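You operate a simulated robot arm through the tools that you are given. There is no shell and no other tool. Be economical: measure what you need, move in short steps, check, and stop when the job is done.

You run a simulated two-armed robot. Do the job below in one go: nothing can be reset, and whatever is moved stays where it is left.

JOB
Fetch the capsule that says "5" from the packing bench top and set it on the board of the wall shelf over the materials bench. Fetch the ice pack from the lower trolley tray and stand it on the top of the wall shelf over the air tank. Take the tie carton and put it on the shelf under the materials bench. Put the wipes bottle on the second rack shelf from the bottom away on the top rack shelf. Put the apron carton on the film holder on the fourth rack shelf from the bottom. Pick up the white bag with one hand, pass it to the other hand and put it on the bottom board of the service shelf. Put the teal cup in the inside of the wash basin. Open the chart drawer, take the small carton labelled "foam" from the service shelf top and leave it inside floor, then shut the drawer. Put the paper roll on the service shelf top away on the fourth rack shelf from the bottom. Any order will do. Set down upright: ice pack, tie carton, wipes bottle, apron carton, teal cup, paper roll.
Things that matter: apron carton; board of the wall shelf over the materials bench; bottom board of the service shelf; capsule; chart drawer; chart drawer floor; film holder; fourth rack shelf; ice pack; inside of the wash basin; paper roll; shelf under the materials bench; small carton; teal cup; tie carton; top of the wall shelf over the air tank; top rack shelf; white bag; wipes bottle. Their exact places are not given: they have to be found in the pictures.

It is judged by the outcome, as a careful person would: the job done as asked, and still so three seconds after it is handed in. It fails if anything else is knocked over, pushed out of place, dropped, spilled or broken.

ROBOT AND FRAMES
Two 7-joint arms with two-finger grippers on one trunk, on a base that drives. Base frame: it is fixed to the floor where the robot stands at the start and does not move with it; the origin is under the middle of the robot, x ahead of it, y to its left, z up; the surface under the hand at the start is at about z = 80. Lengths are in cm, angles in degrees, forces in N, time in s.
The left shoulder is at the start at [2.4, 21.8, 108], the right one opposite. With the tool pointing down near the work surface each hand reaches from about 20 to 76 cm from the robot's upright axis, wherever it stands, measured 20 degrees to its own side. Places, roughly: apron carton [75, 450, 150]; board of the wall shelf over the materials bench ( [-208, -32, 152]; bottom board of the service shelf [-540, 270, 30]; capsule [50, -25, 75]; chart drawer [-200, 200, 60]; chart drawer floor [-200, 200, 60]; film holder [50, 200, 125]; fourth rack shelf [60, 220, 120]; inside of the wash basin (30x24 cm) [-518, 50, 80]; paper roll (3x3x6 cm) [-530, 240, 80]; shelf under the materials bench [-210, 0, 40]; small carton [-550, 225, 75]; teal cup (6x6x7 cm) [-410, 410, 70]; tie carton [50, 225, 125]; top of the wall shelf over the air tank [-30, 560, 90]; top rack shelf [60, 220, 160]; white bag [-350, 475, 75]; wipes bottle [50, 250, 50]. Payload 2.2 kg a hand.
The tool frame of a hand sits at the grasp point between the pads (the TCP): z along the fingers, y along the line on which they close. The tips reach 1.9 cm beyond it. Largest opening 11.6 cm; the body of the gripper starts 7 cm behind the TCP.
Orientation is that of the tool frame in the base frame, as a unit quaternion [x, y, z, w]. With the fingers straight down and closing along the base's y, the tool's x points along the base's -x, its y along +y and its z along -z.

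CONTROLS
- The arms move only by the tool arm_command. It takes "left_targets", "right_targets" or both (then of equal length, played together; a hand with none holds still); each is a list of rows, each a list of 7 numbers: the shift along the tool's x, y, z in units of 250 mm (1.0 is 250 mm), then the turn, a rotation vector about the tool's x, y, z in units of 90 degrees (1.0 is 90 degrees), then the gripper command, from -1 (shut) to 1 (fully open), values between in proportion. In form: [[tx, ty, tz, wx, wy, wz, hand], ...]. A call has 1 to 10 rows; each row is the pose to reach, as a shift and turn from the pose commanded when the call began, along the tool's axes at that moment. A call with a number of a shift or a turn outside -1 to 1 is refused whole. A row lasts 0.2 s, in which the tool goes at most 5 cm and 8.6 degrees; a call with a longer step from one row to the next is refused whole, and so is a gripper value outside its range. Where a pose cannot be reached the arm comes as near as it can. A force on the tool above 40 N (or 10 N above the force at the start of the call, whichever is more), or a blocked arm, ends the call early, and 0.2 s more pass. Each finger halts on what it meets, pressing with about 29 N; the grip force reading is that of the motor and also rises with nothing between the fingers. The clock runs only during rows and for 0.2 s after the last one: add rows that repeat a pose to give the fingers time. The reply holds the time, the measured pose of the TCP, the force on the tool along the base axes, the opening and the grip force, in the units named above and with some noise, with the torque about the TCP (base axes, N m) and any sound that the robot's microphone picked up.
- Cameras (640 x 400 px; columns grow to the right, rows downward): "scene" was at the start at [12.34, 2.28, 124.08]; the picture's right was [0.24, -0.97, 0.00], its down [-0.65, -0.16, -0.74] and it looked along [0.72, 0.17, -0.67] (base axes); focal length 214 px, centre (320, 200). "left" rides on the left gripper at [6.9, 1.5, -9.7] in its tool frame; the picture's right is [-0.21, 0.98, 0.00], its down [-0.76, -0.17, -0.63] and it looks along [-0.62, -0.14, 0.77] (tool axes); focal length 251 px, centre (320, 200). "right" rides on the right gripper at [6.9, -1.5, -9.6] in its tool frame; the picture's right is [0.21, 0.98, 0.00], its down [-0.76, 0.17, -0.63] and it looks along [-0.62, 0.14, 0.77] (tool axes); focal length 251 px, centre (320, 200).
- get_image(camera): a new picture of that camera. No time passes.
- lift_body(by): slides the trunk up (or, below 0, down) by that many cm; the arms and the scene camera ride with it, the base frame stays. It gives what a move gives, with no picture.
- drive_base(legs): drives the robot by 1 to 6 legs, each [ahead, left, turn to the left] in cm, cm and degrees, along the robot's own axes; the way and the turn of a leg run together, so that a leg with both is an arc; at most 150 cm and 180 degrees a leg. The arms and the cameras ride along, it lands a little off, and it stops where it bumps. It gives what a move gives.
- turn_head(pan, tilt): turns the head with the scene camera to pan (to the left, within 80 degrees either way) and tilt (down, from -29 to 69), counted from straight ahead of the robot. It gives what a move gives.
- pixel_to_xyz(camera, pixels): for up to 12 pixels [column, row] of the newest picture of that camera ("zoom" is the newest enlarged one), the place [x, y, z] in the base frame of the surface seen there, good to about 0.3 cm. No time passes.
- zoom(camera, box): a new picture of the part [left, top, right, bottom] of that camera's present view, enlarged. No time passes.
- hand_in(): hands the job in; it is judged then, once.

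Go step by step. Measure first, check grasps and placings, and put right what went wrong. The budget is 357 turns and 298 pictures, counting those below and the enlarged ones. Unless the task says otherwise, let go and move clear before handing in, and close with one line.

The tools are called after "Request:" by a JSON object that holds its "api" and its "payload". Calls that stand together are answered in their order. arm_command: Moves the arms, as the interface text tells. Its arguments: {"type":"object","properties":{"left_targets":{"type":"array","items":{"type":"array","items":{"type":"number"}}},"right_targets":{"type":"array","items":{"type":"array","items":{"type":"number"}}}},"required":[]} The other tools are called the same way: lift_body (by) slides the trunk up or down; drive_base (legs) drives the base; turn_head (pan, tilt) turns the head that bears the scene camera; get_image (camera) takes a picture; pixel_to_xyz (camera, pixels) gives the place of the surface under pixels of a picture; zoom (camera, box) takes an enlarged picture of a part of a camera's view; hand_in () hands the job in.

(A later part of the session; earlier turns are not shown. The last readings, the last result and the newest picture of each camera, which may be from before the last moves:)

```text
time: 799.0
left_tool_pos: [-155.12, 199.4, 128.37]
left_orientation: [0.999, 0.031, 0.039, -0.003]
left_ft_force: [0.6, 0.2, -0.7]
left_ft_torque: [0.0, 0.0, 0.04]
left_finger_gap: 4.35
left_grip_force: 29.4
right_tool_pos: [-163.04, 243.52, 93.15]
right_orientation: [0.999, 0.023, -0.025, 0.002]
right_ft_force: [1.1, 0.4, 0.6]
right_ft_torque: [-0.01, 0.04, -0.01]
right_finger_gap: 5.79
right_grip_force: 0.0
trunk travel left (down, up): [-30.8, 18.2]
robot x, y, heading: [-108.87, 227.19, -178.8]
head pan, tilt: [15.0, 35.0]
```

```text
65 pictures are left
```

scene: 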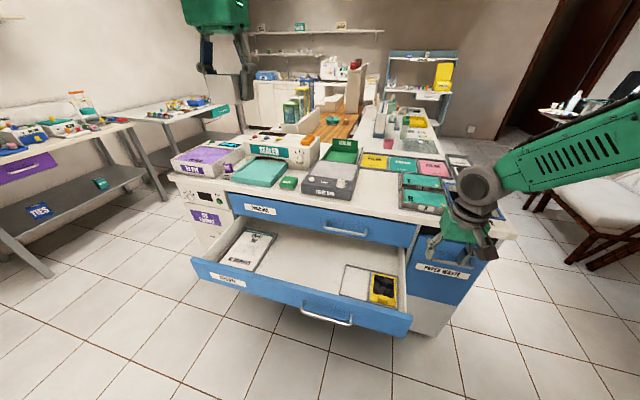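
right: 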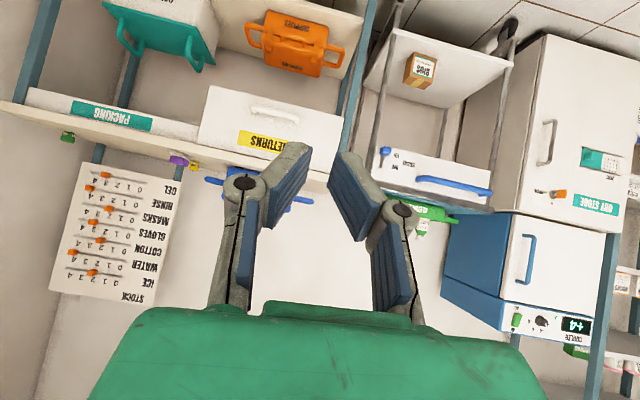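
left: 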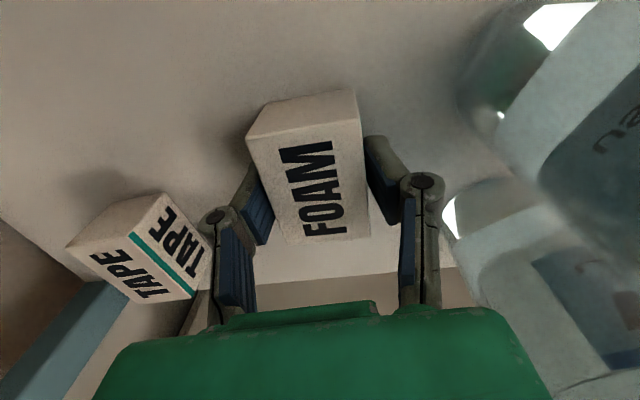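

I'll move the right hand away from the drawer and put the left hand over the free drawer floor.

Request:
{"api": "arm_command", "payload": {"left_targets": [[-0.15, 0, 0, 0, 0, 0, -1], [-0.3, 0, 0, 0, 0, 0, -1], [-0.45, 0, 0, 0, 0, 0, -1], [-0.6, 0, 0, 0, 0, 0, -1], [-0.7, 0, 0, 0, 0, 0, -1], [-0.7, 0, 0, 0, 0, 0, -1]], "right_targets": [[0.1, -0.08, 0, 0, 0, 0, 0], [0.2, -0.16, 0, 0, 0, 0, 0], [0.3, -0.24, 0, 0, 0, 0, 0], [0.4, -0.32, 0, 0, 0, 0, 0], [0.5, -0.4, 0, 0, 0, 0, 0], [0.5, -0.4, 0, 0, 0, 0, 0]]}}

Request:
{"api": "get_image", "payload": {"camera": "left"}}

```text
time: 800.5
left_tool_pos: [-171.51, 197.91, 126.35]
left_orientation: [0.999, 0.031, 0.041, -0.002]
left_ft_force: [-0.4, -0.2, 0.1]
left_ft_torque: [0.02, 0.02, -0.01]
left_finger_gap: 4.35
left_grip_force: 29.3
left hand out of reach, approached as far as the arm can: row 5, 6
right_tool_pos: [-150.81, 254.09, 92.23]
right_orientation: [0.999, 0.022, -0.025, 0.001]
right_ft_force: [0.2, 0.0, -0.4]
right_ft_torque: [0.02, 0.0, -0.02]
right_finger_gap: 5.79
right_grip_force: 0.0
trunk travel left (down, up): [-30.8, 18.2]
robot x, y, heading: [-109.07, 226.96, -178.8]
head pan, tilt: [15.0, 35.0]
```

```text
64 pictures are left
```

left: 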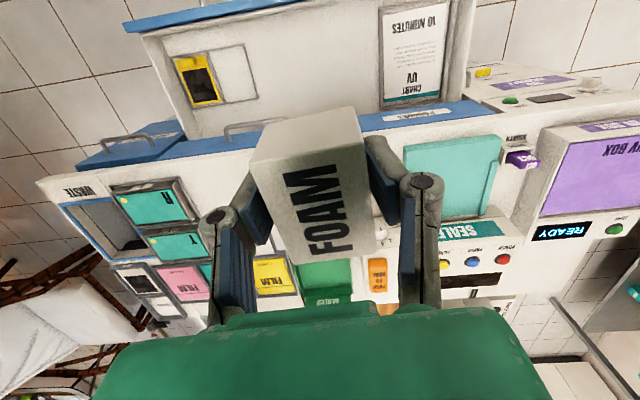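

Aligned over free floor. I descend with the trunk first.

Request:
{"api": "lift_body", "payload": {"by": -28}}

Request:
{"api": "arm_command", "payload": {"left_targets": [[0, 0, 0.18, 0, 0, 0, -1], [0, 0, 0.36, 0, 0, 0, -1], [0, 0, 0.54, 0, 0, 0, -1], [0, 0, 0.72, 0, 0, 0, -1], [0, 0, 0.9, 0, 0, 0, -1], [0, 0, 0.9, 0, 0, 0, -1]]}}

Request:
{"api": "get_image", "payload": {"camera": "left"}}

Request:
{"api": "get_image", "payload": {"camera": "scene"}}

```text
time: 803.3
left_tool_pos: [-171.32, 197.94, 98.37]
left_orientation: [0.999, 0.031, 0.039, -0.003]
left_ft_force: [0.3, -0.1, -0.5]
left_ft_torque: [0.01, -0.01, 0.01]
left_finger_gap: 4.36
left_grip_force: 28.6
right_tool_pos: [-150.84, 253.92, 64.32]
right_orientation: [0.999, 0.023, -0.024, 0.001]
right_ft_force: [-0.3, -0.3, -1.0]
right_ft_torque: [0.0, 0.02, 0.03]
right_finger_gap: 5.81
right_grip_force: 0.0
trunk travel left (down, up): [-2.8, 46.2]
robot x, y, heading: [-108.42, 226.81, -178.6]
head pan, tilt: [15.0, 35.0]
```

```text
time: 804.7
left_tool_pos: [-169.47, 197.92, 75.68]
left_orientation: [0.999, 0.032, 0.04, -0.003]
left_ft_force: [-0.2, 0.4, -1.1]
left_ft_torque: [-0.02, -0.02, 0.0]
left_finger_gap: 4.33
left_grip_force: 28.5
right_tool_pos: [-150.82, 253.93, 64.3]
right_orientation: [0.999, 0.023, -0.025, 0.001]
right_ft_force: [0.8, 0.7, 1.2]
right_ft_torque: [0.02, 0.0, 0.02]
right_finger_gap: 5.81
right_grip_force: 0.0
trunk travel left (down, up): [-2.8, 46.2]
robot x, y, heading: [-108.71, 227.09, -179.1]
head pan, tilt: [15.0, 35.0]
```

```text
63 pictures are left
```

left: 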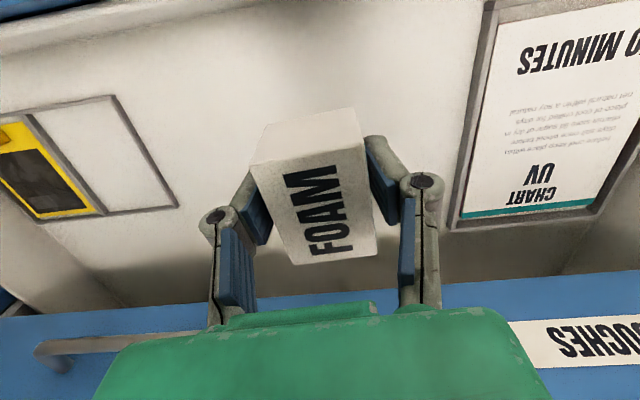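

```text
62 pictures are left
```

scene: 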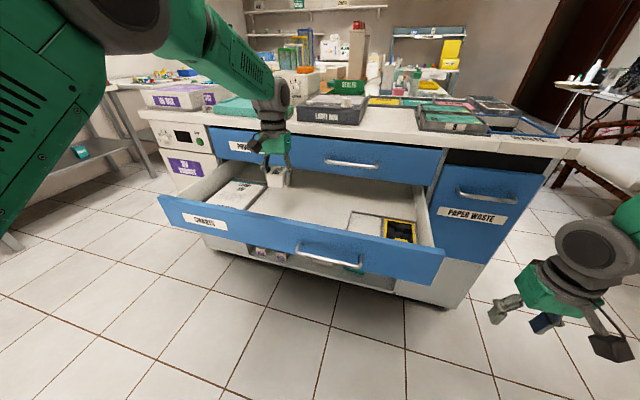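

Request:
{"api": "arm_command", "payload": {"left_targets": [[-0.02, 0, 0.15, 0, 0, 0, -1], [-0.04, 0, 0.3, 0, 0, 0, -1], [-0.04, 0, 0.44, 0, 0, 0, -1], [-0.04, 0, 0.48, 0, 0, 0, -1], [-0.04, 0, 0.48, 0, 0, 0, -1]]}}

Request:
{"api": "lift_body", "payload": {"by": -0.5}}

```text
time: 805.9
left_tool_pos: [-169.44, 198.12, 63.84]
left_orientation: [0.999, 0.031, 0.039, -0.002]
left_ft_force: [-0.5, -0.8, -0.1]
left_ft_torque: [-0.04, 0.01, 0.02]
left_finger_gap: 4.34
left_grip_force: 28.7
right_tool_pos: [-150.82, 253.98, 64.3]
right_orientation: [0.999, 0.022, -0.024, 0.003]
right_ft_force: [1.1, -0.2, -0.6]
right_ft_torque: [-0.01, -0.01, 0.04]
right_finger_gap: 5.78
right_grip_force: 0.1
trunk travel left (down, up): [-2.8, 46.2]
robot x, y, heading: [-108.7, 226.69, -179.0]
head pan, tilt: [15.0, 35.0]
```

```text
time: 806.4
left_tool_pos: [-169.44, 198.02, 63.34]
left_orientation: [0.999, 0.032, 0.039, -0.003]
left_ft_force: [-0.4, 0.7, 0.0]
left_ft_torque: [0.01, 0.04, -0.03]
left_finger_gap: 4.35
left_grip_force: 28.4
right_tool_pos: [-150.85, 254.07, 63.69]
right_orientation: [0.999, 0.023, -0.025, 0.002]
right_ft_force: [-0.1, -0.3, 0.2]
right_ft_torque: [0.01, -0.01, -0.01]
right_finger_gap: 5.79
right_grip_force: 0.0
trunk travel left (down, up): [-2.3, 46.7]
robot x, y, heading: [-108.84, 226.98, -178.8]
head pan, tilt: [15.0, 35.0]
```

Request:
{"api": "lift_body", "payload": {"by": -0.6}}

Request:
{"api": "lift_body", "payload": {"by": -0.4}}

```text
time: 807.0
left_tool_pos: [-169.51, 198.03, 62.85]
left_orientation: [0.999, 0.032, 0.039, -0.003]
left_ft_force: [0.2, -0.3, 0.1]
left_ft_torque: [-0.01, 0.0, 0.03]
left_finger_gap: 4.37
left_grip_force: 28.8
right_tool_pos: [-150.79, 253.88, 63.15]
right_orientation: [0.999, 0.023, -0.025, 0.002]
right_ft_force: [0.0, 0.4, -0.6]
right_ft_torque: [-0.03, -0.03, -0.01]
right_finger_gap: 5.78
right_grip_force: 0.1
trunk travel left (down, up): [-1.7, 47.3]
robot x, y, heading: [-109.11, 226.63, -179.1]
head pan, tilt: [15.0, 35.0]
```

```text
time: 807.5
left_tool_pos: [-169.29, 198.04, 62.38]
left_orientation: [0.999, 0.031, 0.039, -0.003]
left_ft_force: [0.8, -0.1, -0.6]
left_ft_torque: [-0.01, 0.01, -0.01]
left_finger_gap: 4.33
left_grip_force: 29.0
right_tool_pos: [-150.86, 253.98, 62.8]
right_orientation: [0.999, 0.022, -0.024, 0.001]
right_ft_force: [-0.7, -0.5, 0.3]
right_ft_torque: [0.01, -0.04, 0.0]
right_finger_gap: 5.8
right_grip_force: 0.0
trunk travel left (down, up): [-1.3, 47.7]
robot x, y, heading: [-108.91, 226.76, -178.9]
head pan, tilt: [15.0, 35.0]
```

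Request:
{"api": "lift_body", "payload": {"by": -0.3}}

Request:
{"api": "arm_command", "payload": {"left_targets": [[0, 0, 0, 0, 0, 0, -0.15], [0, 0, 0, 0, 0, 0, 0.05], [0, 0, 0, 0, 0, 0, 0.2], [0, 0, 0, 0, 0, 0, 0.2], [0, 0, -0.15, 0, 0, 0, 0.2], [0, 0, -0.33, 0, 0, 0, 0.2], [0, 0, -0.5, 0, 0, 0, 0.2], [0, 0, -0.68, 0, 0, 0, 0.2], [0, 0, -0.68, 0, 0, 0, 0.2]]}}

Request:
{"api": "get_image", "payload": {"camera": "left"}}

```text
time: 808.0
left_tool_pos: [-169.52, 198.05, 62.18]
left_orientation: [0.999, 0.03, 0.038, -0.003]
left_ft_force: [-0.6, -1.0, 6.5]
left_ft_torque: [-0.03, 0.25, 0.03]
left_finger_gap: 4.36
left_grip_force: 28.8
right_tool_pos: [-150.83, 254.04, 62.48]
right_orientation: [0.999, 0.023, -0.025, 0.001]
right_ft_force: [0.0, -0.9, -0.3]
right_ft_torque: [0.01, 0.02, 0.01]
right_finger_gap: 5.83
right_grip_force: 0.0
trunk travel left (down, up): [-1.0, 48.0]
robot x, y, heading: [-108.73, 226.61, -178.4]
head pan, tilt: [15.0, 35.0]
```

```text
time: 810.0
left_tool_pos: [-170.53, 198.06, 78.93]
left_orientation: [0.999, 0.032, 0.04, -0.003]
left_ft_force: [-0.2, 0.0, 0.0]
left_ft_torque: [0.04, -0.01, -0.01]
left_finger_gap: 6.96
left_grip_force: 0.0
right_tool_pos: [-150.77, 254.05, 62.43]
right_orientation: [0.999, 0.022, -0.023, 0.001]
right_ft_force: [-0.5, 0.0, 0.6]
right_ft_torque: [0.03, -0.02, -0.03]
right_finger_gap: 5.83
right_grip_force: 0.2
trunk travel left (down, up): [-1.0, 48.0]
robot x, y, heading: [-108.79, 226.71, -178.9]
head pan, tilt: [15.0, 35.0]
```

```text
61 pictures are left
```

left: 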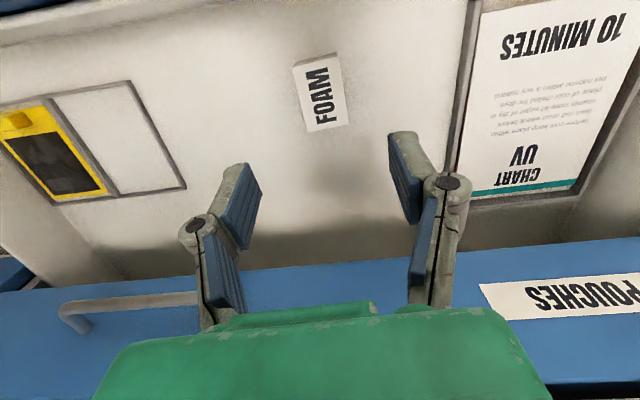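

FOAM is on the drawer floor. I'll raise the hand and back off, then pitch the closed hand to push the drawer shut near its centre.

Request:
{"api": "arm_command", "payload": {"left_targets": [[0, 0, -0.18, 0, 0, 0, 0], [0, 0, -0.36, 0, 0, 0, -0.5], [0, 0, -0.5, 0, 0, 0, -1], [0, 0, -0.5, 0, 0, 0, -1]]}}

Request:
{"api": "drive_base", "payload": {"legs": [[-32, 0, -1]]}}

Request:
{"api": "arm_command", "payload": {"left_targets": [[0, -0.05, 0.15, 0, -0.09, 0, -1], [0, -0.1, 0.3, 0, -0.18, 0, -1], [0, -0.15, 0.45, 0, -0.27, 0, -1], [0, -0.15, 0.6, 0, -0.36, 0, -1], [0, -0.15, 0.75, 0, -0.45, 0, -1], [0, -0.15, 0.9, 0, -0.5, 0, -1], [0, -0.15, 1.0, 0, -0.5, 0, -1], [0, -0.15, 1.0, 0, -0.5, 0, -1]]}}

Request:
{"api": "get_image", "payload": {"camera": "scene"}}

```text
time: 811.0
left_tool_pos: [-171.78, 197.79, 91.39]
left_orientation: [0.999, 0.031, 0.041, -0.004]
left_ft_force: [0.9, 0.2, -0.8]
left_ft_torque: [-0.01, 0.0, 0.0]
left_finger_gap: 0.0
left_grip_force: 28.5
right_tool_pos: [-150.8, 254.07, 62.42]
right_orientation: [0.999, 0.024, -0.024, 0.001]
right_ft_force: [-0.5, -0.1, -0.1]
right_ft_torque: [-0.01, -0.02, 0.02]
right_finger_gap: 5.83
right_grip_force: 0.1
trunk travel left (down, up): [-1.0, 48.0]
robot x, y, heading: [-108.59, 226.65, -178.7]
head pan, tilt: [15.0, 35.0]
```

```text
time: 813.2
left_tool_pos: [-140.23, 199.48, 91.43]
left_orientation: [0.999, 0.021, 0.038, -0.002]
left_ft_force: [0.5, -0.6, 0.0]
left_ft_torque: [-0.02, 0.05, 0.02]
left_finger_gap: 0.01
left_grip_force: 28.1
right_tool_pos: [-117.98, 255.24, 62.6]
right_orientation: [1.0, 0.012, -0.025, 0.001]
right_ft_force: [0.3, 0.7, 0.1]
right_ft_torque: [0.02, 0.0, -0.03]
right_finger_gap: 5.8
right_grip_force: 0.1
trunk travel left (down, up): [-1.0, 48.0]
robot x, y, heading: [-76.43, 226.98, -179.7]
head pan, tilt: [15.0, 35.0]
```

```text
time: 815.0
left_tool_pos: [-138.35, 203.24, 66.55]
left_orientation: [0.937, 0.021, -0.348, 0.007]
left_ft_force: [0.2, -0.3, 0.0]
left_ft_torque: [-0.01, -0.05, -0.01]
left_finger_gap: 0.0
left_grip_force: 28.6
right_tool_pos: [-117.96, 255.25, 62.57]
right_orientation: [1.0, 0.012, -0.026, 0.002]
right_ft_force: [-0.4, 0.3, 0.1]
right_ft_torque: [0.0, -0.02, 0.01]
right_finger_gap: 5.8
right_grip_force: 0.0
trunk travel left (down, up): [-1.0, 48.0]
robot x, y, heading: [-76.66, 227.44, -179.8]
head pan, tilt: [15.0, 35.0]
```

```text
60 pictures are left
```

scene: 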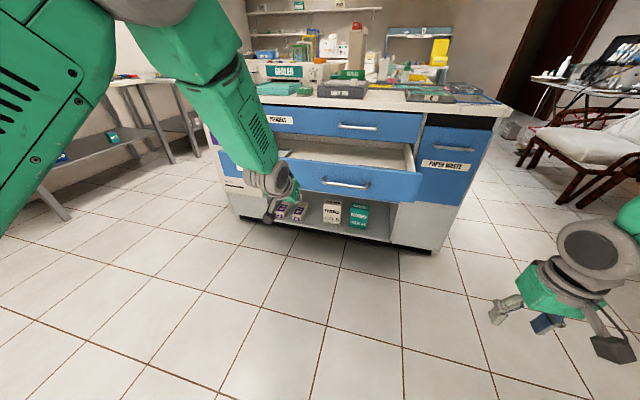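

Request:
{"api": "arm_command", "payload": {"left_targets": [[0.078, 0, 0.09, 0, 0, 0, -1], [0.078, 0, 0.09, 0, 0, 0, -1]]}}

Request:
{"api": "drive_base", "payload": {"legs": [[42, 0, 0]]}}

Request:
{"api": "get_image", "payload": {"camera": "scene"}}

```text
time: 815.6
left_tool_pos: [-138.46, 203.29, 63.8]
left_orientation: [0.937, 0.021, -0.349, 0.007]
left_ft_force: [1.3, -0.1, -0.4]
left_ft_torque: [0.01, -0.02, 0.0]
left_finger_gap: 0.0
left_grip_force: 28.2
right_tool_pos: [-117.9, 255.2, 62.7]
right_orientation: [1.0, 0.012, -0.026, 0.001]
right_ft_force: [-0.2, 0.3, -0.1]
right_ft_torque: [-0.01, -0.03, -0.01]
right_finger_gap: 5.79
right_grip_force: 0.1
trunk travel left (down, up): [-1.0, 48.0]
robot x, y, heading: [-76.86, 226.95, -179.9]
head pan, tilt: [15.0, 35.0]
```

```text
time: 818.1
left_tool_pos: [-179.81, 203.26, 63.74]
left_orientation: [0.938, 0.022, -0.347, 0.007]
left_ft_force: [-0.6, 0.1, 0.6]
left_ft_torque: [0.02, 0.01, 0.02]
left_finger_gap: 0.0
left_grip_force: 28.6
right_tool_pos: [-159.31, 255.36, 62.8]
right_orientation: [1.0, 0.012, -0.025, 0.002]
right_ft_force: [-0.8, 0.0, -0.8]
right_ft_torque: [0.0, -0.03, 0.0]
right_finger_gap: 5.8
right_grip_force: 0.0
trunk travel left (down, up): [-1.0, 48.0]
robot x, y, heading: [-117.87, 227.48, -180.0]
head pan, tilt: [15.0, 35.0]
```

```text
59 pictures are left
```

scene: 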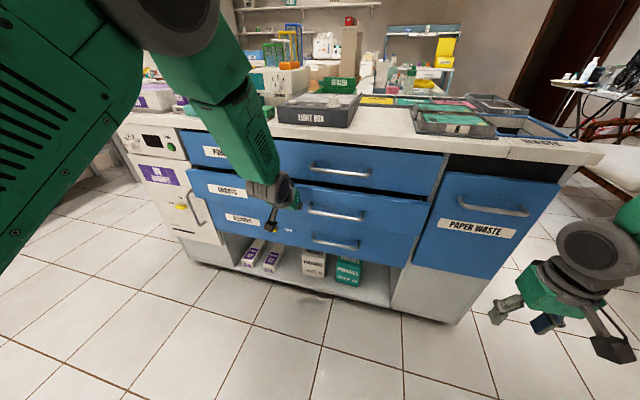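

Almost shut. Push 5 cm more.

Request:
{"api": "drive_base", "payload": {"legs": [[5, 0, 0]]}}

Request:
{"api": "zoom", "payload": {"camera": "scene", "box": [120, 120, 460, 300]}}

Request:
{"api": "pixel_to_xyz", "payload": {"camera": "scene", "pixels": [[370, 215], [390, 185], [215, 185], [380, 255], [215, 150]]}}

```text
time: 819.1
left_tool_pos: [-182.97, 203.17, 64.09]
left_orientation: [0.938, 0.021, -0.346, 0.007]
left_ft_force: [-0.2, 0.9, 0.0]
left_ft_torque: [0.01, 0.02, -0.03]
left_finger_gap: 0.0
left_grip_force: 28.3
right_tool_pos: [-163.13, 255.11, 63.04]
right_orientation: [0.999, 0.013, -0.03, 0.002]
right_ft_force: [-0.6, 0.7, -0.1]
right_ft_torque: [-0.02, 0.01, -0.01]
right_finger_gap: 5.79
right_grip_force: 0.1
trunk travel left (down, up): [-1.0, 48.0]
robot x, y, heading: [-122.34, 226.96, -180.0]
head pan, tilt: [15.0, 35.0]
stopped in leg 1: the force on the tool passed its limit at 71 N (the readings are from after the stop); the commanded pose is now the measured one
```

```text
1.88 times, centred on (290, 210) of scene
```

zoom: 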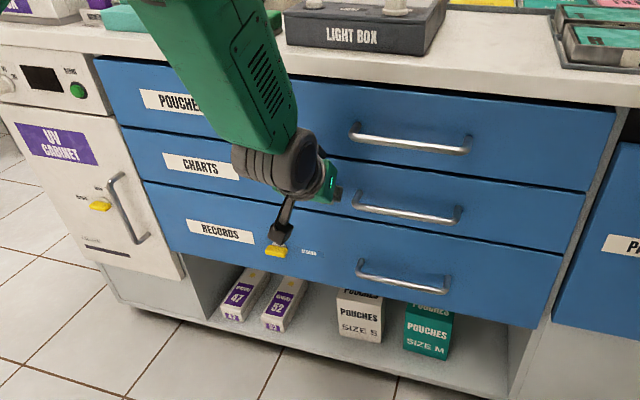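

```text
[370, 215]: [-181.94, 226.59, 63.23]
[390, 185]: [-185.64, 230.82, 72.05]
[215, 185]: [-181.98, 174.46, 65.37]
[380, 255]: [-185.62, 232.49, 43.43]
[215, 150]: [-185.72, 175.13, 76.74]
```

The handle is at x -181.9, as it was initially. I'll verify the panel face is flush.

Request:
{"api": "pixel_to_xyz", "payload": {"camera": "scene", "pixels": [[400, 205], [330, 190], [225, 205], [210, 200], [300, 200], [395, 220], [240, 220], [320, 200]]}}

Request:
{"api": "drive_base", "payload": {"legs": [[-30, 0, 0]]}}

Request:
{"api": "get_image", "payload": {"camera": "scene"}}

```text
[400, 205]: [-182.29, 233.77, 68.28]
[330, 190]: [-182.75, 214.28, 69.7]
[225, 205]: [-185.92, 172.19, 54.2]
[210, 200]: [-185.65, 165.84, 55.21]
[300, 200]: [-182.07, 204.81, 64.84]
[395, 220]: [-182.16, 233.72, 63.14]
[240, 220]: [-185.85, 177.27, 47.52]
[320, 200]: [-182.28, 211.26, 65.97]
```

```text
time: 821.2
left_tool_pos: [-152.94, 203.44, 64.06]
left_orientation: [0.938, 0.02, -0.346, 0.007]
left_ft_force: [-0.2, 0.4, -0.7]
left_ft_torque: [0.01, 0.01, -0.01]
left_finger_gap: 0.0
left_grip_force: 28.3
right_tool_pos: [-132.94, 255.38, 62.97]
right_orientation: [0.999, 0.011, -0.03, 0.001]
right_ft_force: [-0.3, -0.5, 1.4]
right_ft_torque: [0.06, 0.0, 0.0]
right_finger_gap: 5.81
right_grip_force: 0.1
trunk travel left (down, up): [-1.0, 48.0]
robot x, y, heading: [-92.37, 227.59, 180.2]
head pan, tilt: [15.0, 35.0]
```

```text
57 pictures are left
```

scene: 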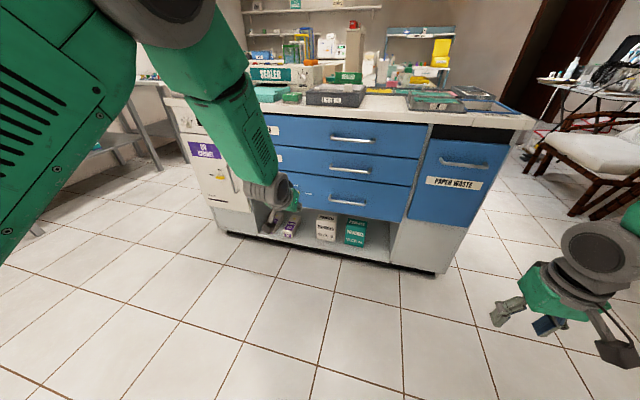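

The panel is still 3.4 cm proud (x -182.2 vs -185.6). I'll push again.

Request:
{"api": "drive_base", "payload": {"legs": [[28, 0, 0]]}}

Request:
{"api": "drive_base", "payload": {"legs": [[7, 0, 0]]}}

Request:
{"api": "get_image", "payload": {"camera": "scene"}}

Request:
{"api": "pixel_to_xyz", "payload": {"camera": "scene", "pixels": [[400, 205], [330, 190], [300, 205], [395, 220], [360, 190]]}}

```text
time: 823.1
left_tool_pos: [-181.22, 203.57, 64.25]
left_orientation: [0.938, 0.019, -0.347, 0.006]
left_ft_force: [0.0, 0.3, 0.3]
left_ft_torque: [0.03, -0.01, -0.03]
left_finger_gap: 0.0
left_grip_force: 28.6
right_tool_pos: [-161.06, 255.52, 63.03]
right_orientation: [0.999, 0.011, -0.031, 0.002]
right_ft_force: [-0.3, 0.0, 0.6]
right_ft_torque: [0.01, -0.01, 0.01]
right_finger_gap: 5.78
right_grip_force: 0.0
trunk travel left (down, up): [-1.0, 48.0]
robot x, y, heading: [-120.64, 227.28, 179.9]
head pan, tilt: [15.0, 35.0]
```

```text
time: 824.0
left_tool_pos: [-183.25, 203.71, 64.4]
left_orientation: [0.939, 0.016, -0.344, 0.005]
left_ft_force: [-0.4, 0.7, -0.9]
left_ft_torque: [-0.02, 0.0, 0.0]
left_finger_gap: 0.0
left_grip_force: 28.5
right_tool_pos: [-163.59, 255.41, 63.47]
right_orientation: [0.999, 0.011, -0.035, 0.001]
right_ft_force: [0.6, 0.3, -0.5]
right_ft_torque: [0.02, 0.02, -0.01]
right_finger_gap: 5.8
right_grip_force: 0.1
trunk travel left (down, up): [-1.0, 48.0]
robot x, y, heading: [-123.56, 227.1, 180.0]
head pan, tilt: [15.0, 35.0]
stopped in leg 1: the force on the tool passed its limit at 100 N (the readings are from after the stop); the commanded pose is now the measured one
```

```text
56 pictures are left
```

scene: 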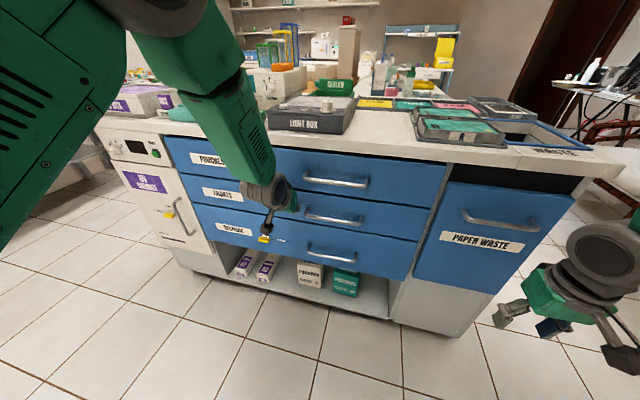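

```text
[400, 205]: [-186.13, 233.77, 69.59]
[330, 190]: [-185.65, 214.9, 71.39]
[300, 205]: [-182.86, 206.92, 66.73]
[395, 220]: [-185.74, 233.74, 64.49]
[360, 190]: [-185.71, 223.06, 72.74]
```

The CHARTS drawer is now flush and shut (x -185.7). Now back off and fetch the dropped paper roll from the floor.

Request:
{"api": "drive_base", "payload": {"legs": [[-28, 0, 0], [0, 0, 90], [100, 0, 0], [50, 0, 0], [0, 0, -90]]}}

Request:
{"api": "drive_base", "payload": {"legs": [[110, 0, 0], [85, 0, 0]]}}

Request:
{"api": "turn_head", "payload": {"pan": 0, "tilt": 45}}

Request:
{"api": "get_image", "payload": {"camera": "scene"}}

```text
time: 840.9
left_tool_pos: [-151.17, 52.44, 64.4]
left_orientation: [0.938, 0.04, -0.343, 0.014]
left_ft_force: [-0.4, -0.4, -0.4]
left_ft_torque: [0.0, -0.01, 0.0]
left_finger_gap: 0.0
left_grip_force: 28.7
right_tool_pos: [-133.88, 104.95, 63.32]
right_orientation: [0.999, 0.035, -0.035, 0.002]
right_ft_force: [0.4, -0.6, -0.7]
right_ft_torque: [0.02, -0.02, -0.01]
right_finger_gap: 5.78
right_grip_force: 0.0
trunk travel left (down, up): [-1.0, 48.0]
robot x, y, heading: [-92.75, 78.91, -177.4]
head pan, tilt: [15.0, 35.0]
```

```text
time: 850.6
left_tool_pos: [-345.2, 43.36, 64.67]
left_orientation: [0.938, 0.038, -0.344, 0.014]
left_ft_force: [-0.8, -0.8, 0.2]
left_ft_torque: [0.0, 0.0, -0.02]
left_finger_gap: 0.0
left_grip_force: 28.6
right_tool_pos: [-327.82, 96.13, 63.44]
right_orientation: [0.999, 0.033, -0.036, 0.001]
right_ft_force: [0.3, 0.1, 0.3]
right_ft_torque: [0.01, 0.02, -0.02]
right_finger_gap: 5.8
right_grip_force: 0.1
trunk travel left (down, up): [-1.0, 48.0]
robot x, y, heading: [-286.79, 70.01, -177.3]
head pan, tilt: [15.0, 35.0]
```

```text
time: 851.4
left_tool_pos: [-345.02, 43.54, 64.76]
left_orientation: [0.937, 0.039, -0.346, 0.014]
left_ft_force: [0.5, 0.8, -0.7]
left_ft_torque: [0.02, -0.02, 0.0]
left_finger_gap: 0.0
left_grip_force: 28.5
right_tool_pos: [-327.58, 96.09, 63.64]
right_orientation: [0.999, 0.033, -0.037, 0.002]
right_ft_force: [0.4, 0.3, 0.3]
right_ft_torque: [-0.03, 0.02, 0.02]
right_finger_gap: 5.79
right_grip_force: 0.0
trunk travel left (down, up): [-1.0, 48.0]
robot x, y, heading: [-286.16, 69.56, -177.5]
head pan, tilt: [0.0, 45.0]
```

```text
55 pictures are left
```

scene: 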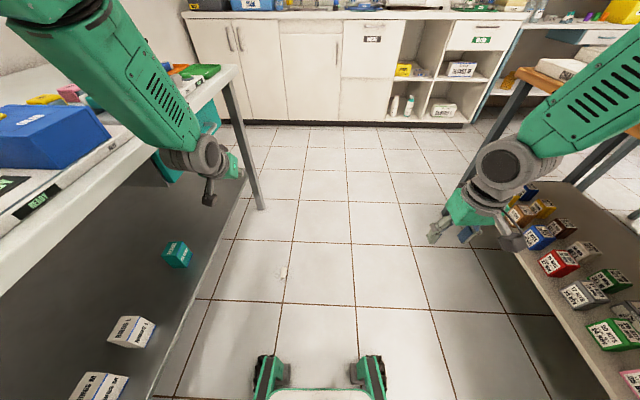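

Request:
{"api": "zoom", "payload": {"camera": "scene", "box": [260, 255, 310, 290]}}

Request:
{"api": "pixel_to_xyz", "payload": {"camera": "zoom", "pixels": [[300, 200], [290, 150], [290, 240], [280, 180], [310, 180]]}}

```text
11.43 times, centred on (285, 272) of scene
```

zoom: 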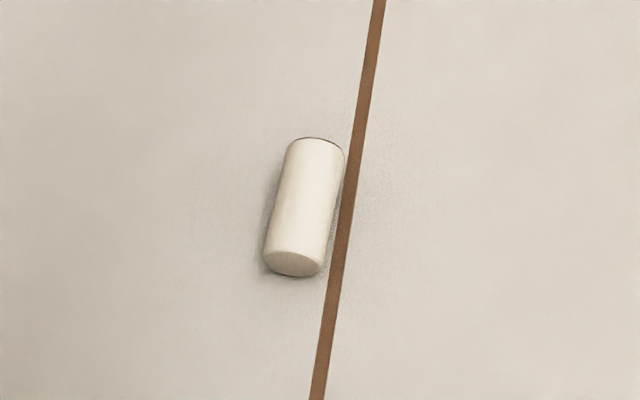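

```text
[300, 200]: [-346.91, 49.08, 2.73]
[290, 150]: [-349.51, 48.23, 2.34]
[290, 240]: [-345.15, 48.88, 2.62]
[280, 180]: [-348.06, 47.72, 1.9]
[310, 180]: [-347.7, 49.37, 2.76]
```

The roll's centre is (-347,49), axis along x. I'll pick it tool-down with the left hand, gripping toward its far end so it can later be set upright with the hand level.

Request:
{"api": "drive_base", "payload": {"legs": [[0, 0, -2.6]]}}

Request:
{"api": "arm_command", "payload": {"left_targets": [[0.15, -0.03, 0.03, 0, 0.09, 0, -0.3], [0.3, -0.07, 0.06, 0, 0.18, 0, -0.1], [0.45, -0.1, 0.09, 0, 0.27, 0, -0.1], [0.6, -0.15, 0.12, 0, 0.36, 0, -0.1], [0.756, -0.2, 0.142, 0, 0.45, 0, -0.1], [0.756, -0.2, 0.142, 0, 0.45, 0, -0.1]]}}

Request:
{"api": "arm_command", "payload": {"left_targets": [[0.05, 0, 0.15, 0, 0, 0, -0.1], [0.1, 0, 0.3, 0, 0, 0, -0.1], [0.15, 0, 0.45, 0, 0, 0, -0.1], [0.2, 0, 0.6, 0, 0, 0, -0.1], [0.25, 0, 0.75, 0, 0, 0, -0.1], [0.3, 0, 0.9, 0, 0, 0, -0.1], [0.3, 0, 0.9, 0, 0, 0, -0.1]]}}

```text
time: 852.2
left_tool_pos: [-346.06, 46.13, 64.9]
left_orientation: [0.938, 0.018, -0.346, 0.006]
left_ft_force: [0.3, -0.6, -0.4]
left_ft_torque: [0.0, 0.0, 0.01]
left_finger_gap: 0.0
left_grip_force: 28.4
right_tool_pos: [-326.26, 97.73, 63.63]
right_orientation: [0.999, 0.011, -0.037, 0.001]
right_ft_force: [-0.1, -1.1, -0.4]
right_ft_torque: [0.03, 0.01, 0.02]
right_finger_gap: 5.81
right_grip_force: 0.1
trunk travel left (down, up): [-1.0, 48.0]
robot x, y, heading: [-286.62, 69.53, 179.9]
head pan, tilt: [0.0, 45.0]
```

```text
time: 853.6
left_tool_pos: [-334.23, 51.3, 49.86]
left_orientation: [1.0, 0.018, 0.0, -0.001]
left_ft_force: [0.1, -0.2, 0.3]
left_ft_torque: [-0.01, -0.02, 0.03]
left_finger_gap: 5.27
left_grip_force: 0.1
right_tool_pos: [-326.22, 97.92, 63.81]
right_orientation: [0.999, 0.011, -0.039, 0.0]
right_ft_force: [-0.1, -0.2, 0.2]
right_ft_torque: [-0.03, 0.01, -0.01]
right_finger_gap: 5.81
right_grip_force: 0.0
trunk travel left (down, up): [-1.0, 48.0]
robot x, y, heading: [-287.14, 69.88, 179.9]
head pan, tilt: [0.0, 45.0]
```

```text
time: 855.2
left_tool_pos: [-326.67, 52.01, 27.21]
left_orientation: [1.0, 0.018, -0.002, 0.0]
left_ft_force: [0.3, 0.5, 0.1]
left_ft_torque: [-0.02, -0.03, 0.01]
left_finger_gap: 5.24
left_grip_force: 0.0
right_tool_pos: [-326.2, 97.84, 63.74]
right_orientation: [0.999, 0.01, -0.04, 0.0]
right_ft_force: [0.6, 0.0, 0.2]
right_ft_torque: [-0.03, 0.02, 0.0]
right_finger_gap: 5.76
right_grip_force: 0.1
trunk travel left (down, up): [-1.0, 48.0]
robot x, y, heading: [-286.86, 69.49, 179.8]
head pan, tilt: [0.0, 45.0]
```

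Request:
{"api": "drive_base", "payload": {"legs": [[20, 2, 0]]}}

Request:
{"api": "get_image", "payload": {"camera": "left"}}

Request:
{"api": "turn_head", "payload": {"pan": 3, "tilt": 45}}

```text
time: 856.8
left_tool_pos: [-346.42, 50.18, 27.22]
left_orientation: [1.0, 0.018, -0.002, 0.0]
left_ft_force: [-0.2, -0.3, 0.3]
left_ft_torque: [0.0, 0.01, 0.01]
left_finger_gap: 5.22
left_grip_force: 0.0
right_tool_pos: [-345.99, 96.0, 63.69]
right_orientation: [0.999, 0.01, -0.039, 0.001]
right_ft_force: [-0.4, -0.2, 0.1]
right_ft_torque: [0.01, 0.01, -0.02]
right_finger_gap: 5.79
right_grip_force: 0.0
trunk travel left (down, up): [-1.0, 48.0]
robot x, y, heading: [-306.52, 68.04, 179.8]
head pan, tilt: [0.0, 45.0]
```

```text
53 pictures are left
```

left: 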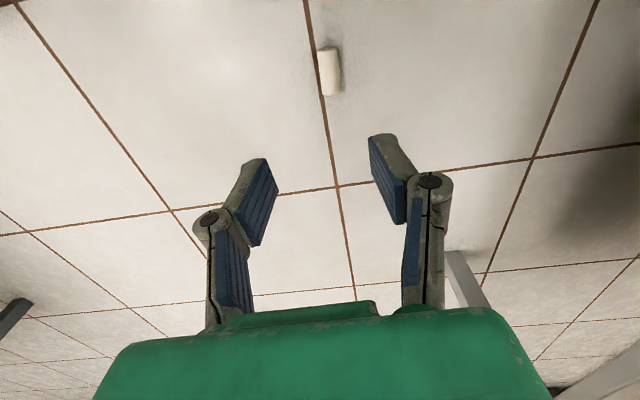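

```text
time: 857.4
left_tool_pos: [-346.33, 50.14, 27.32]
left_orientation: [1.0, 0.018, -0.004, 0.0]
left_ft_force: [0.4, -0.8, -0.6]
left_ft_torque: [-0.02, -0.01, 0.02]
left_finger_gap: 5.24
left_grip_force: 0.0
right_tool_pos: [-345.65, 95.97, 63.94]
right_orientation: [0.999, 0.011, -0.041, 0.0]
right_ft_force: [0.3, 0.6, -0.3]
right_ft_torque: [-0.01, -0.01, 0.0]
right_finger_gap: 5.8
right_grip_force: 0.0
trunk travel left (down, up): [-1.0, 48.0]
robot x, y, heading: [-306.54, 68.12, 179.6]
head pan, tilt: [3.0, 45.0]
```

Request:
{"api": "pixel_to_xyz", "payload": {"camera": "left", "pixels": [[329, 70], [326, 50], [331, 92], [320, 70], [338, 70]]}}

```text
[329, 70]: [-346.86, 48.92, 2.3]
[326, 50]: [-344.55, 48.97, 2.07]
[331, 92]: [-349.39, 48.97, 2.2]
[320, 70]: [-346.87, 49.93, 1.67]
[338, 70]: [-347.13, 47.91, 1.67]
```

Request:
{"api": "arm_command", "payload": {"left_targets": [[-0.03, 0.05, 0.17, 0, 0, 0, -0.1], [-0.062, 0.05, 0.34, 0, 0, 0, -0.1], [-0.062, 0.05, 0.51, 0, 0, 0, -0.1], [-0.062, 0.05, 0.68, 0, 0, 0, -0.1], [-0.062, 0.05, 0.85, 0, 0, 0, -0.1], [-0.062, 0.05, 0.975, 0, 0, 0, -0.1], [-0.062, 0.05, 0.975, 0, 0, 0, -0.1]]}}

Request:
{"api": "get_image", "payload": {"camera": "left"}}

```text
time: 859.0
left_tool_pos: [-345.55, 48.0, 6.54]
left_orientation: [1.0, 0.017, -0.003, 0.0]
left_ft_force: [-0.4, -0.4, 0.5]
left_ft_torque: [0.0, -0.01, 0.01]
left_finger_gap: 5.22
left_grip_force: 0.0
left hand out of reach, approached as far as the arm can: row 5, 6, 7
right_tool_pos: [-345.63, 96.01, 63.87]
right_orientation: [0.999, 0.01, -0.041, 0.0]
right_ft_force: [1.1, 0.4, -0.2]
right_ft_torque: [0.01, 0.0, -0.04]
right_finger_gap: 5.8
right_grip_force: 0.1
trunk travel left (down, up): [-1.0, 48.0]
robot x, y, heading: [-306.34, 67.63, 179.7]
head pan, tilt: [3.0, 45.0]
```

```text
52 pictures are left
```

left: 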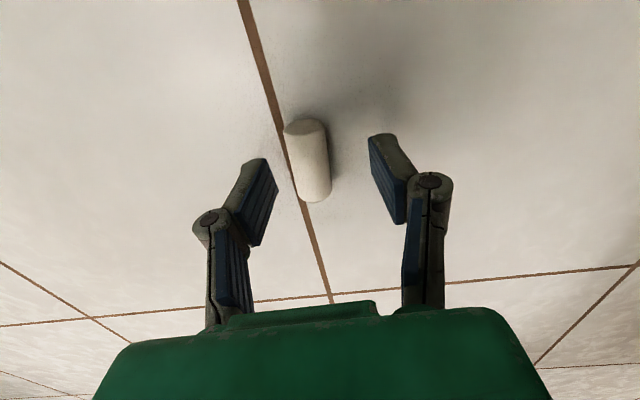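

It needs to be closer in to reach the floor. I'll retract the hand 8 cm, drive 10 cm ahead and lower again.

Request:
{"api": "arm_command", "payload": {"left_targets": [[0.1, 0, -0.08, 0, 0, 0, -0.1], [0.2, 0, -0.12, 0, 0, 0, -0.1], [0.32, 0, -0.12, 0, 0, 0, -0.1], [0.32, 0, -0.12, 0, 0, 0, -0.1]]}}

Request:
{"api": "drive_base", "payload": {"legs": [[10.5, -0.8, 0]]}}

Request:
{"api": "turn_head", "payload": {"pan": 0, "tilt": 45}}

Request:
{"api": "get_image", "payload": {"camera": "left"}}

Request:
{"api": "pixel_to_xyz", "payload": {"camera": "left", "pixels": [[320, 140], [310, 160], [320, 110]]}}

```text
time: 859.8
left_tool_pos: [-339.58, 47.8, 10.25]
left_orientation: [1.0, 0.014, -0.019, 0.001]
left_ft_force: [-0.3, -2.0, 1.3]
left_ft_torque: [0.18, -0.15, -0.21]
left_finger_gap: 5.22
left_grip_force: 0.0
right_tool_pos: [-345.57, 96.13, 64.06]
right_orientation: [0.999, 0.01, -0.041, 0.001]
right_ft_force: [0.5, -0.4, -0.1]
right_ft_torque: [0.0, 0.01, -0.04]
right_finger_gap: 5.83
right_grip_force: 0.0
trunk travel left (down, up): [-1.0, 48.0]
robot x, y, heading: [-306.56, 67.57, 179.7]
head pan, tilt: [3.0, 45.0]
stopped in row 4 (left hand): the force on the tool passed its limit at 51 N (the readings are from after the stop); the commanded pose is now the measured one
```

```text
time: 861.0
left_tool_pos: [-350.26, 48.55, 10.14]
left_orientation: [1.0, 0.016, -0.019, 0.001]
left_ft_force: [-2.8, -4.0, -0.5]
left_ft_torque: [0.44, -0.33, -0.42]
left_finger_gap: 5.23
left_grip_force: 0.1
right_tool_pos: [-356.4, 96.65, 63.84]
right_orientation: [0.999, 0.011, -0.042, 0.001]
right_ft_force: [0.1, 0.8, 0.0]
right_ft_torque: [-0.03, 0.02, 0.04]
right_finger_gap: 5.81
right_grip_force: 0.1
trunk travel left (down, up): [-1.0, 48.0]
robot x, y, heading: [-317.38, 68.48, 179.9]
head pan, tilt: [3.0, 45.0]
```

```text
time: 861.6
left_tool_pos: [-350.33, 48.51, 10.36]
left_orientation: [1.0, 0.015, -0.02, 0.001]
left_ft_force: [0.0, -1.5, 0.6]
left_ft_torque: [0.16, -0.03, -0.17]
left_finger_gap: 5.2
left_grip_force: 0.1
right_tool_pos: [-356.33, 96.7, 64.0]
right_orientation: [0.999, 0.012, -0.043, 0.001]
right_ft_force: [-1.1, -0.3, 0.3]
right_ft_torque: [0.0, 0.03, 0.03]
right_finger_gap: 5.81
right_grip_force: 0.0
trunk travel left (down, up): [-1.0, 48.0]
robot x, y, heading: [-317.37, 68.38, 179.7]
head pan, tilt: [0.0, 45.0]
```

```text
51 pictures are left
```

left: 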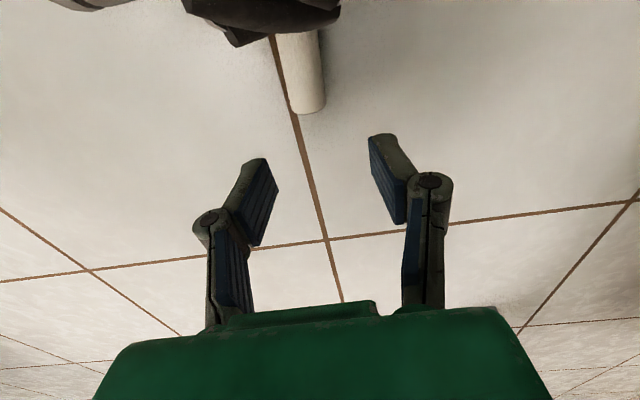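

```text
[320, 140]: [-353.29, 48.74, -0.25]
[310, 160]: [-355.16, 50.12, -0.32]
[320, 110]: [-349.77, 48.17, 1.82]
```

The hand's camera bumped my own base wheel. I'll raise the hand, strafe north 14 cm and reach out to the left, outside the wheel.

Request:
{"api": "arm_command", "payload": {"left_targets": [[-0.02, 0, -0.15, 0, 0, 0, -0.1], [-0.02, 0.12, -0.3, 0, 0, 0, -0.1], [0, 0.26, -0.4, 0, 0, 0, -0.1], [0.03, 0.4, -0.4, 0, 0, 0, -0.1], [0.06, 0.54, -0.4, 0, 0, 0, -0.1], [0.06, 0.54, -0.4, 0, 0, 0, -0.1]]}}

Request:
{"api": "drive_base", "payload": {"legs": [[0, -13, 0]]}}

Request:
{"api": "turn_head", "payload": {"pan": 20, "tilt": 55}}

Request:
{"api": "turn_head", "payload": {"pan": 25, "tilt": 58}}

Request:
{"api": "get_image", "payload": {"camera": "scene"}}

Request:
{"api": "get_image", "payload": {"camera": "left"}}

```text
time: 863.2
left_tool_pos: [-351.26, 42.03, 20.43]
left_orientation: [0.997, -0.055, -0.039, -0.032]
left_ft_force: [-3.9, 1.0, 0.1]
left_ft_torque: [-0.08, -0.31, -0.01]
left_finger_gap: 5.2
left_grip_force: 0.0
right_tool_pos: [-354.39, 98.29, 66.43]
right_orientation: [0.998, -0.015, -0.064, -0.024]
right_ft_force: [-0.1, 0.4, 2.0]
right_ft_torque: [0.06, 0.0, 0.04]
right_finger_gap: 5.79
right_grip_force: 0.1
trunk travel left (down, up): [-1.0, 48.0]
robot x, y, heading: [-319.71, 70.13, 177.1]
head pan, tilt: [0.0, 45.0]
stopped in row 6 (left hand): the arm was blocked; the commanded pose is now the measured one
```

```text
time: 864.5
left_tool_pos: [-347.97, 49.7, 18.36]
left_orientation: [0.999, -0.019, -0.022, -0.044]
left_ft_force: [0.6, -2.3, -0.6]
left_ft_torque: [0.2, 0.03, 0.01]
left_finger_gap: 5.23
left_grip_force: 0.0
right_tool_pos: [-355.48, 105.26, 66.29]
right_orientation: [0.998, 0.01, -0.05, -0.038]
right_ft_force: [-0.2, -1.2, -0.1]
right_ft_torque: [0.11, -0.01, 0.0]
right_finger_gap: 5.8
right_grip_force: 0.1
trunk travel left (down, up): [-1.0, 48.0]
robot x, y, heading: [-317.69, 80.98, 179.6]
head pan, tilt: [0.0, 45.0]
```

```text
time: 865.3
left_tool_pos: [-347.9, 49.81, 19.07]
left_orientation: [0.999, -0.019, -0.024, -0.031]
left_ft_force: [-0.3, 0.1, -0.3]
left_ft_torque: [0.01, 0.01, 0.0]
left_finger_gap: 5.23
left_grip_force: 0.0
right_tool_pos: [-355.26, 106.68, 65.81]
right_orientation: [0.998, 0.009, -0.053, -0.027]
right_ft_force: [0.7, 0.3, -1.0]
right_ft_torque: [-0.03, 0.02, -0.01]
right_finger_gap: 5.79
right_grip_force: 0.0
trunk travel left (down, up): [-1.0, 48.0]
robot x, y, heading: [-317.63, 80.75, 179.6]
head pan, tilt: [20.0, 55.0]
```

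```text
time: 866.0
left_tool_pos: [-347.95, 49.55, 18.87]
left_orientation: [0.999, -0.018, -0.024, -0.034]
left_ft_force: [0.3, -2.0, -0.4]
left_ft_torque: [0.09, 0.02, 0.0]
left_finger_gap: 5.23
left_grip_force: 0.0
right_tool_pos: [-355.32, 106.08, 66.02]
right_orientation: [0.998, 0.01, -0.053, -0.029]
right_ft_force: [0.3, -0.6, 1.0]
right_ft_torque: [0.06, -0.01, -0.01]
right_finger_gap: 5.79
right_grip_force: 0.0
trunk travel left (down, up): [-1.0, 48.0]
robot x, y, heading: [-317.64, 80.96, 179.7]
head pan, tilt: [25.0, 58.0]
```

```text
50 pictures are left
```

scene: 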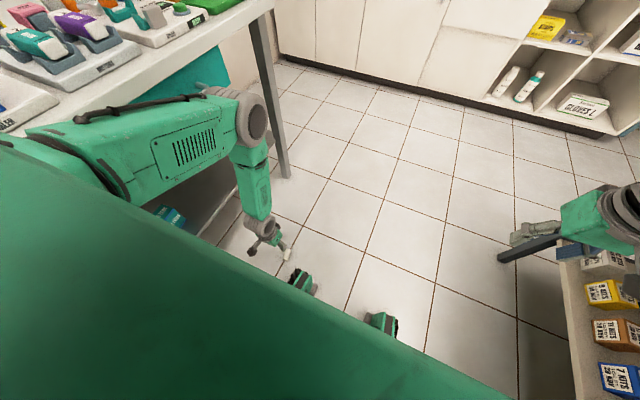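

```text
49 pictures are left
```

left: 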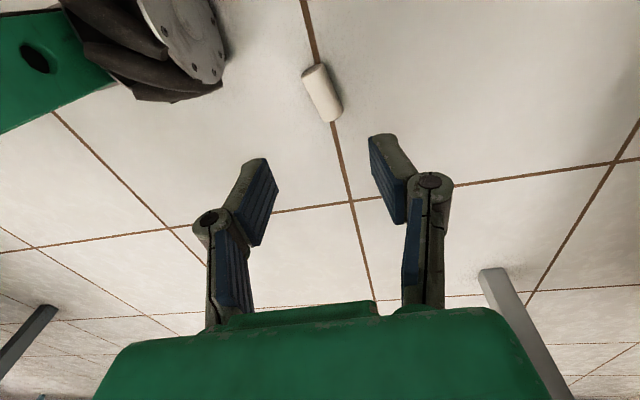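

Request:
{"api": "pixel_to_xyz", "payload": {"camera": "left", "pixels": [[322, 93], [312, 72], [333, 115], [312, 95], [332, 90]]}}

Request:
{"api": "arm_command", "payload": {"left_targets": [[0, 0, 0, -0.043, 0.031, 0, -0.1], [0, 0, 0, -0.043, 0.031, 0, -0.1]]}}

```text
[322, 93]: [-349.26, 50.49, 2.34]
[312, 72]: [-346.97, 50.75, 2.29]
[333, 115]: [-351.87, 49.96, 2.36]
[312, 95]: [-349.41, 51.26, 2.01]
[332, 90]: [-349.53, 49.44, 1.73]
```

```text
time: 866.6
left_tool_pos: [-347.87, 49.6, 18.87]
left_orientation: [1.0, -0.018, 0.0, 0.001]
left_ft_force: [0.0, -1.9, 0.2]
left_ft_torque: [0.01, -0.02, 0.02]
left_finger_gap: 5.22
left_grip_force: 0.1
right_tool_pos: [-355.25, 106.33, 65.92]
right_orientation: [0.998, 0.01, -0.052, -0.027]
right_ft_force: [-0.3, -0.4, 0.5]
right_ft_torque: [0.07, 0.01, 0.0]
right_finger_gap: 5.79
right_grip_force: 0.1
trunk travel left (down, up): [-1.0, 48.0]
robot x, y, heading: [-317.99, 80.84, 179.3]
head pan, tilt: [25.0, 58.0]
```

The roll is now at centre (-349.4,50.4), yawed ~9°. I'll align and descend.

Request:
{"api": "arm_command", "payload": {"left_targets": [[-0.05, -0.024, 0.1, 0, 0, -0.05, -0.1], [-0.097, -0.024, 0.25, 0, 0, -0.095, -0.1], [-0.097, -0.024, 0.4, 0, 0, -0.095, -0.1], [-0.097, -0.024, 0.52, 0, 0, -0.095, -0.1], [-0.097, -0.024, 0.62, 0, 0, -0.095, -0.1], [-0.097, -0.024, 0.65, 0, 0, -0.095, -0.1], [-0.097, -0.024, 0.65, 0, 0, -0.095, -0.1]]}}

Request:
{"api": "get_image", "payload": {"camera": "left"}}

```text
time: 868.2
left_tool_pos: [-350.39, 50.82, 2.82]
left_orientation: [0.998, 0.056, -0.001, 0.003]
left_ft_force: [0.4, 0.0, 0.0]
left_ft_torque: [0.03, -0.04, -0.01]
left_finger_gap: 5.21
left_grip_force: 0.0
right_tool_pos: [-355.29, 106.94, 65.78]
right_orientation: [0.998, 0.009, -0.052, -0.026]
right_ft_force: [-1.0, 0.2, -0.3]
right_ft_torque: [0.01, 0.0, 0.0]
right_finger_gap: 5.82
right_grip_force: 0.0
trunk travel left (down, up): [-1.0, 48.0]
robot x, y, heading: [-317.37, 80.61, 179.3]
head pan, tilt: [25.0, 58.0]
```

```text
48 pictures are left
```

left: 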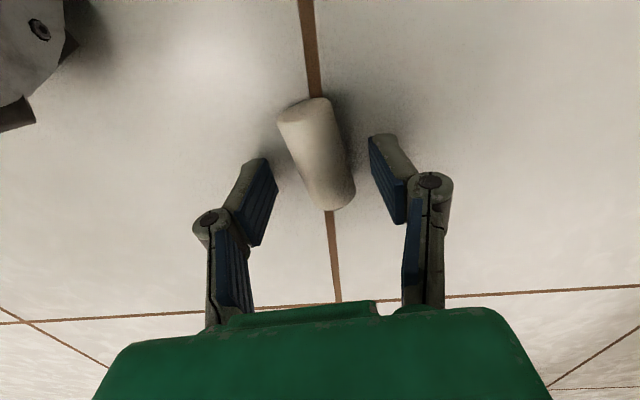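

Request:
{"api": "lift_body", "payload": {"by": -0.6}}

Request:
{"api": "arm_command", "payload": {"left_targets": [[0, 0, 0, 0, 0, 0, -0.4], [0, 0, 0, 0, 0, 0, -1], [0, 0, 0, 0, 0, 0, -1], [0, 0, 0, 0, 0, 0, -1]]}}

Request:
{"api": "lift_body", "payload": {"by": 12}}

Request:
{"api": "get_image", "payload": {"camera": "left"}}

```text
time: 868.7
left_tool_pos: [-350.42, 50.92, 2.37]
left_orientation: [0.998, 0.055, -0.001, 0.004]
left_ft_force: [0.0, -0.5, 0.7]
left_ft_torque: [0.0, -0.02, 0.0]
left_finger_gap: 5.23
left_grip_force: 0.1
right_tool_pos: [-355.33, 107.22, 65.14]
right_orientation: [0.998, 0.009, -0.051, -0.023]
right_ft_force: [-0.7, -0.3, 0.4]
right_ft_torque: [-0.02, -0.01, -0.01]
right_finger_gap: 5.78
right_grip_force: 0.0
trunk travel left (down, up): [-0.4, 48.6]
robot x, y, heading: [-317.65, 81.16, 179.4]
head pan, tilt: [25.0, 58.0]
```

```text
time: 869.7
left_tool_pos: [-350.42, 50.98, 2.37]
left_orientation: [0.998, 0.055, -0.001, 0.005]
left_ft_force: [-0.5, 0.0, 0.0]
left_ft_torque: [0.0, 0.0, -0.01]
left_finger_gap: 2.37
left_grip_force: 29.1
right_tool_pos: [-355.29, 107.18, 65.29]
right_orientation: [0.998, 0.009, -0.052, -0.023]
right_ft_force: [-0.5, -0.2, 0.2]
right_ft_torque: [0.03, 0.01, -0.01]
right_finger_gap: 5.8
right_grip_force: 0.1
trunk travel left (down, up): [-0.4, 48.6]
robot x, y, heading: [-317.76, 81.09, 179.2]
head pan, tilt: [25.0, 58.0]
```

```text
time: 871.2
left_tool_pos: [-350.35, 50.87, 14.26]
left_orientation: [0.999, 0.054, 0.0, 0.004]
left_ft_force: [-0.1, -0.3, -0.1]
left_ft_torque: [-0.02, 0.02, 0.0]
left_finger_gap: 2.34
left_grip_force: 29.4
right_tool_pos: [-355.25, 107.15, 77.15]
right_orientation: [0.998, 0.009, -0.051, -0.023]
right_ft_force: [-0.1, -0.5, -0.7]
right_ft_torque: [0.04, -0.01, 0.01]
right_finger_gap: 5.78
right_grip_force: 0.0
trunk travel left (down, up): [-12.4, 36.6]
robot x, y, heading: [-317.64, 81.05, 179.4]
head pan, tilt: [25.0, 58.0]
```

```text
47 pictures are left
```

left: 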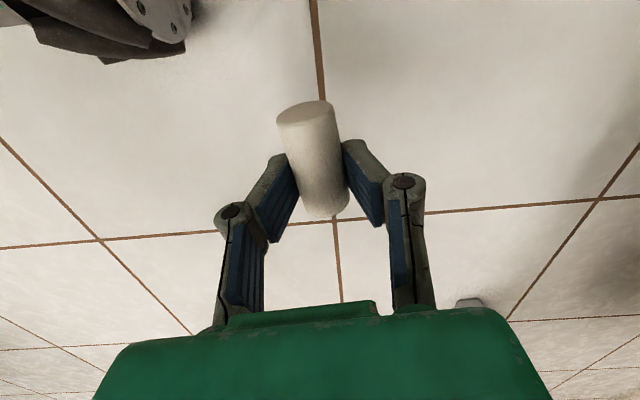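

Gripped (gap 2.34). I'll raise the trunk, turn left around, and drive east right away.

Request:
{"api": "lift_body", "payload": {"by": 25}}

Request:
{"api": "drive_base", "payload": {"legs": [[0, 0, 180], [120, 0, 0], [95, 0, 0]]}}

Request:
{"api": "get_image", "payload": {"camera": "left"}}

```text
time: 873.8
left_tool_pos: [-350.39, 51.04, 39.44]
left_orientation: [0.998, 0.055, -0.001, 0.004]
left_ft_force: [-0.8, -0.1, 0.3]
left_ft_torque: [0.02, 0.03, 0.02]
left_finger_gap: 2.32
left_grip_force: 28.7
right_tool_pos: [-355.32, 107.21, 102.13]
right_orientation: [0.998, 0.009, -0.052, -0.024]
right_ft_force: [1.2, -0.7, 0.6]
right_ft_torque: [0.0, 0.01, -0.02]
right_finger_gap: 5.8
right_grip_force: 0.0
trunk travel left (down, up): [-37.4, 11.6]
robot x, y, heading: [-317.38, 81.0, 179.4]
head pan, tilt: [25.0, 58.0]
```

```text
time: 891.7
left_tool_pos: [-70.28, 105.56, 39.37]
left_orientation: [-0.049, 0.999, 0.004, 0.001]
left_ft_force: [0.5, 0.3, 0.0]
left_ft_torque: [0.02, 0.0, 0.02]
left_finger_gap: 2.21
left_grip_force: 29.2
right_tool_pos: [-66.06, 49.32, 102.29]
right_orientation: [-0.003, 0.998, -0.024, 0.051]
right_ft_force: [-0.5, 0.2, 0.0]
right_ft_torque: [0.0, 0.02, 0.03]
right_finger_gap: 5.79
right_grip_force: 0.1
trunk travel left (down, up): [-37.4, 11.6]
robot x, y, heading: [-103.33, 75.95, -1.2]
head pan, tilt: [25.0, 58.0]
```

```text
46 pictures are left
```

left: 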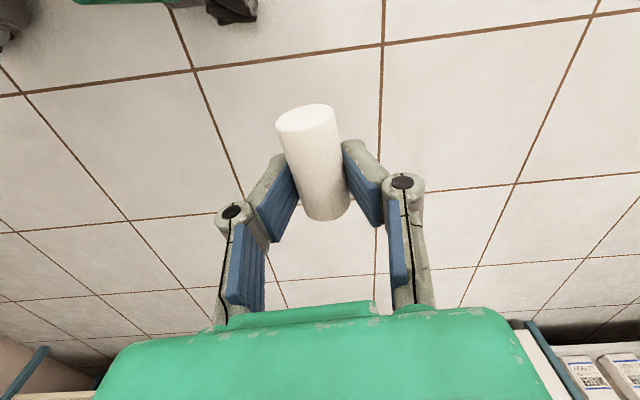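

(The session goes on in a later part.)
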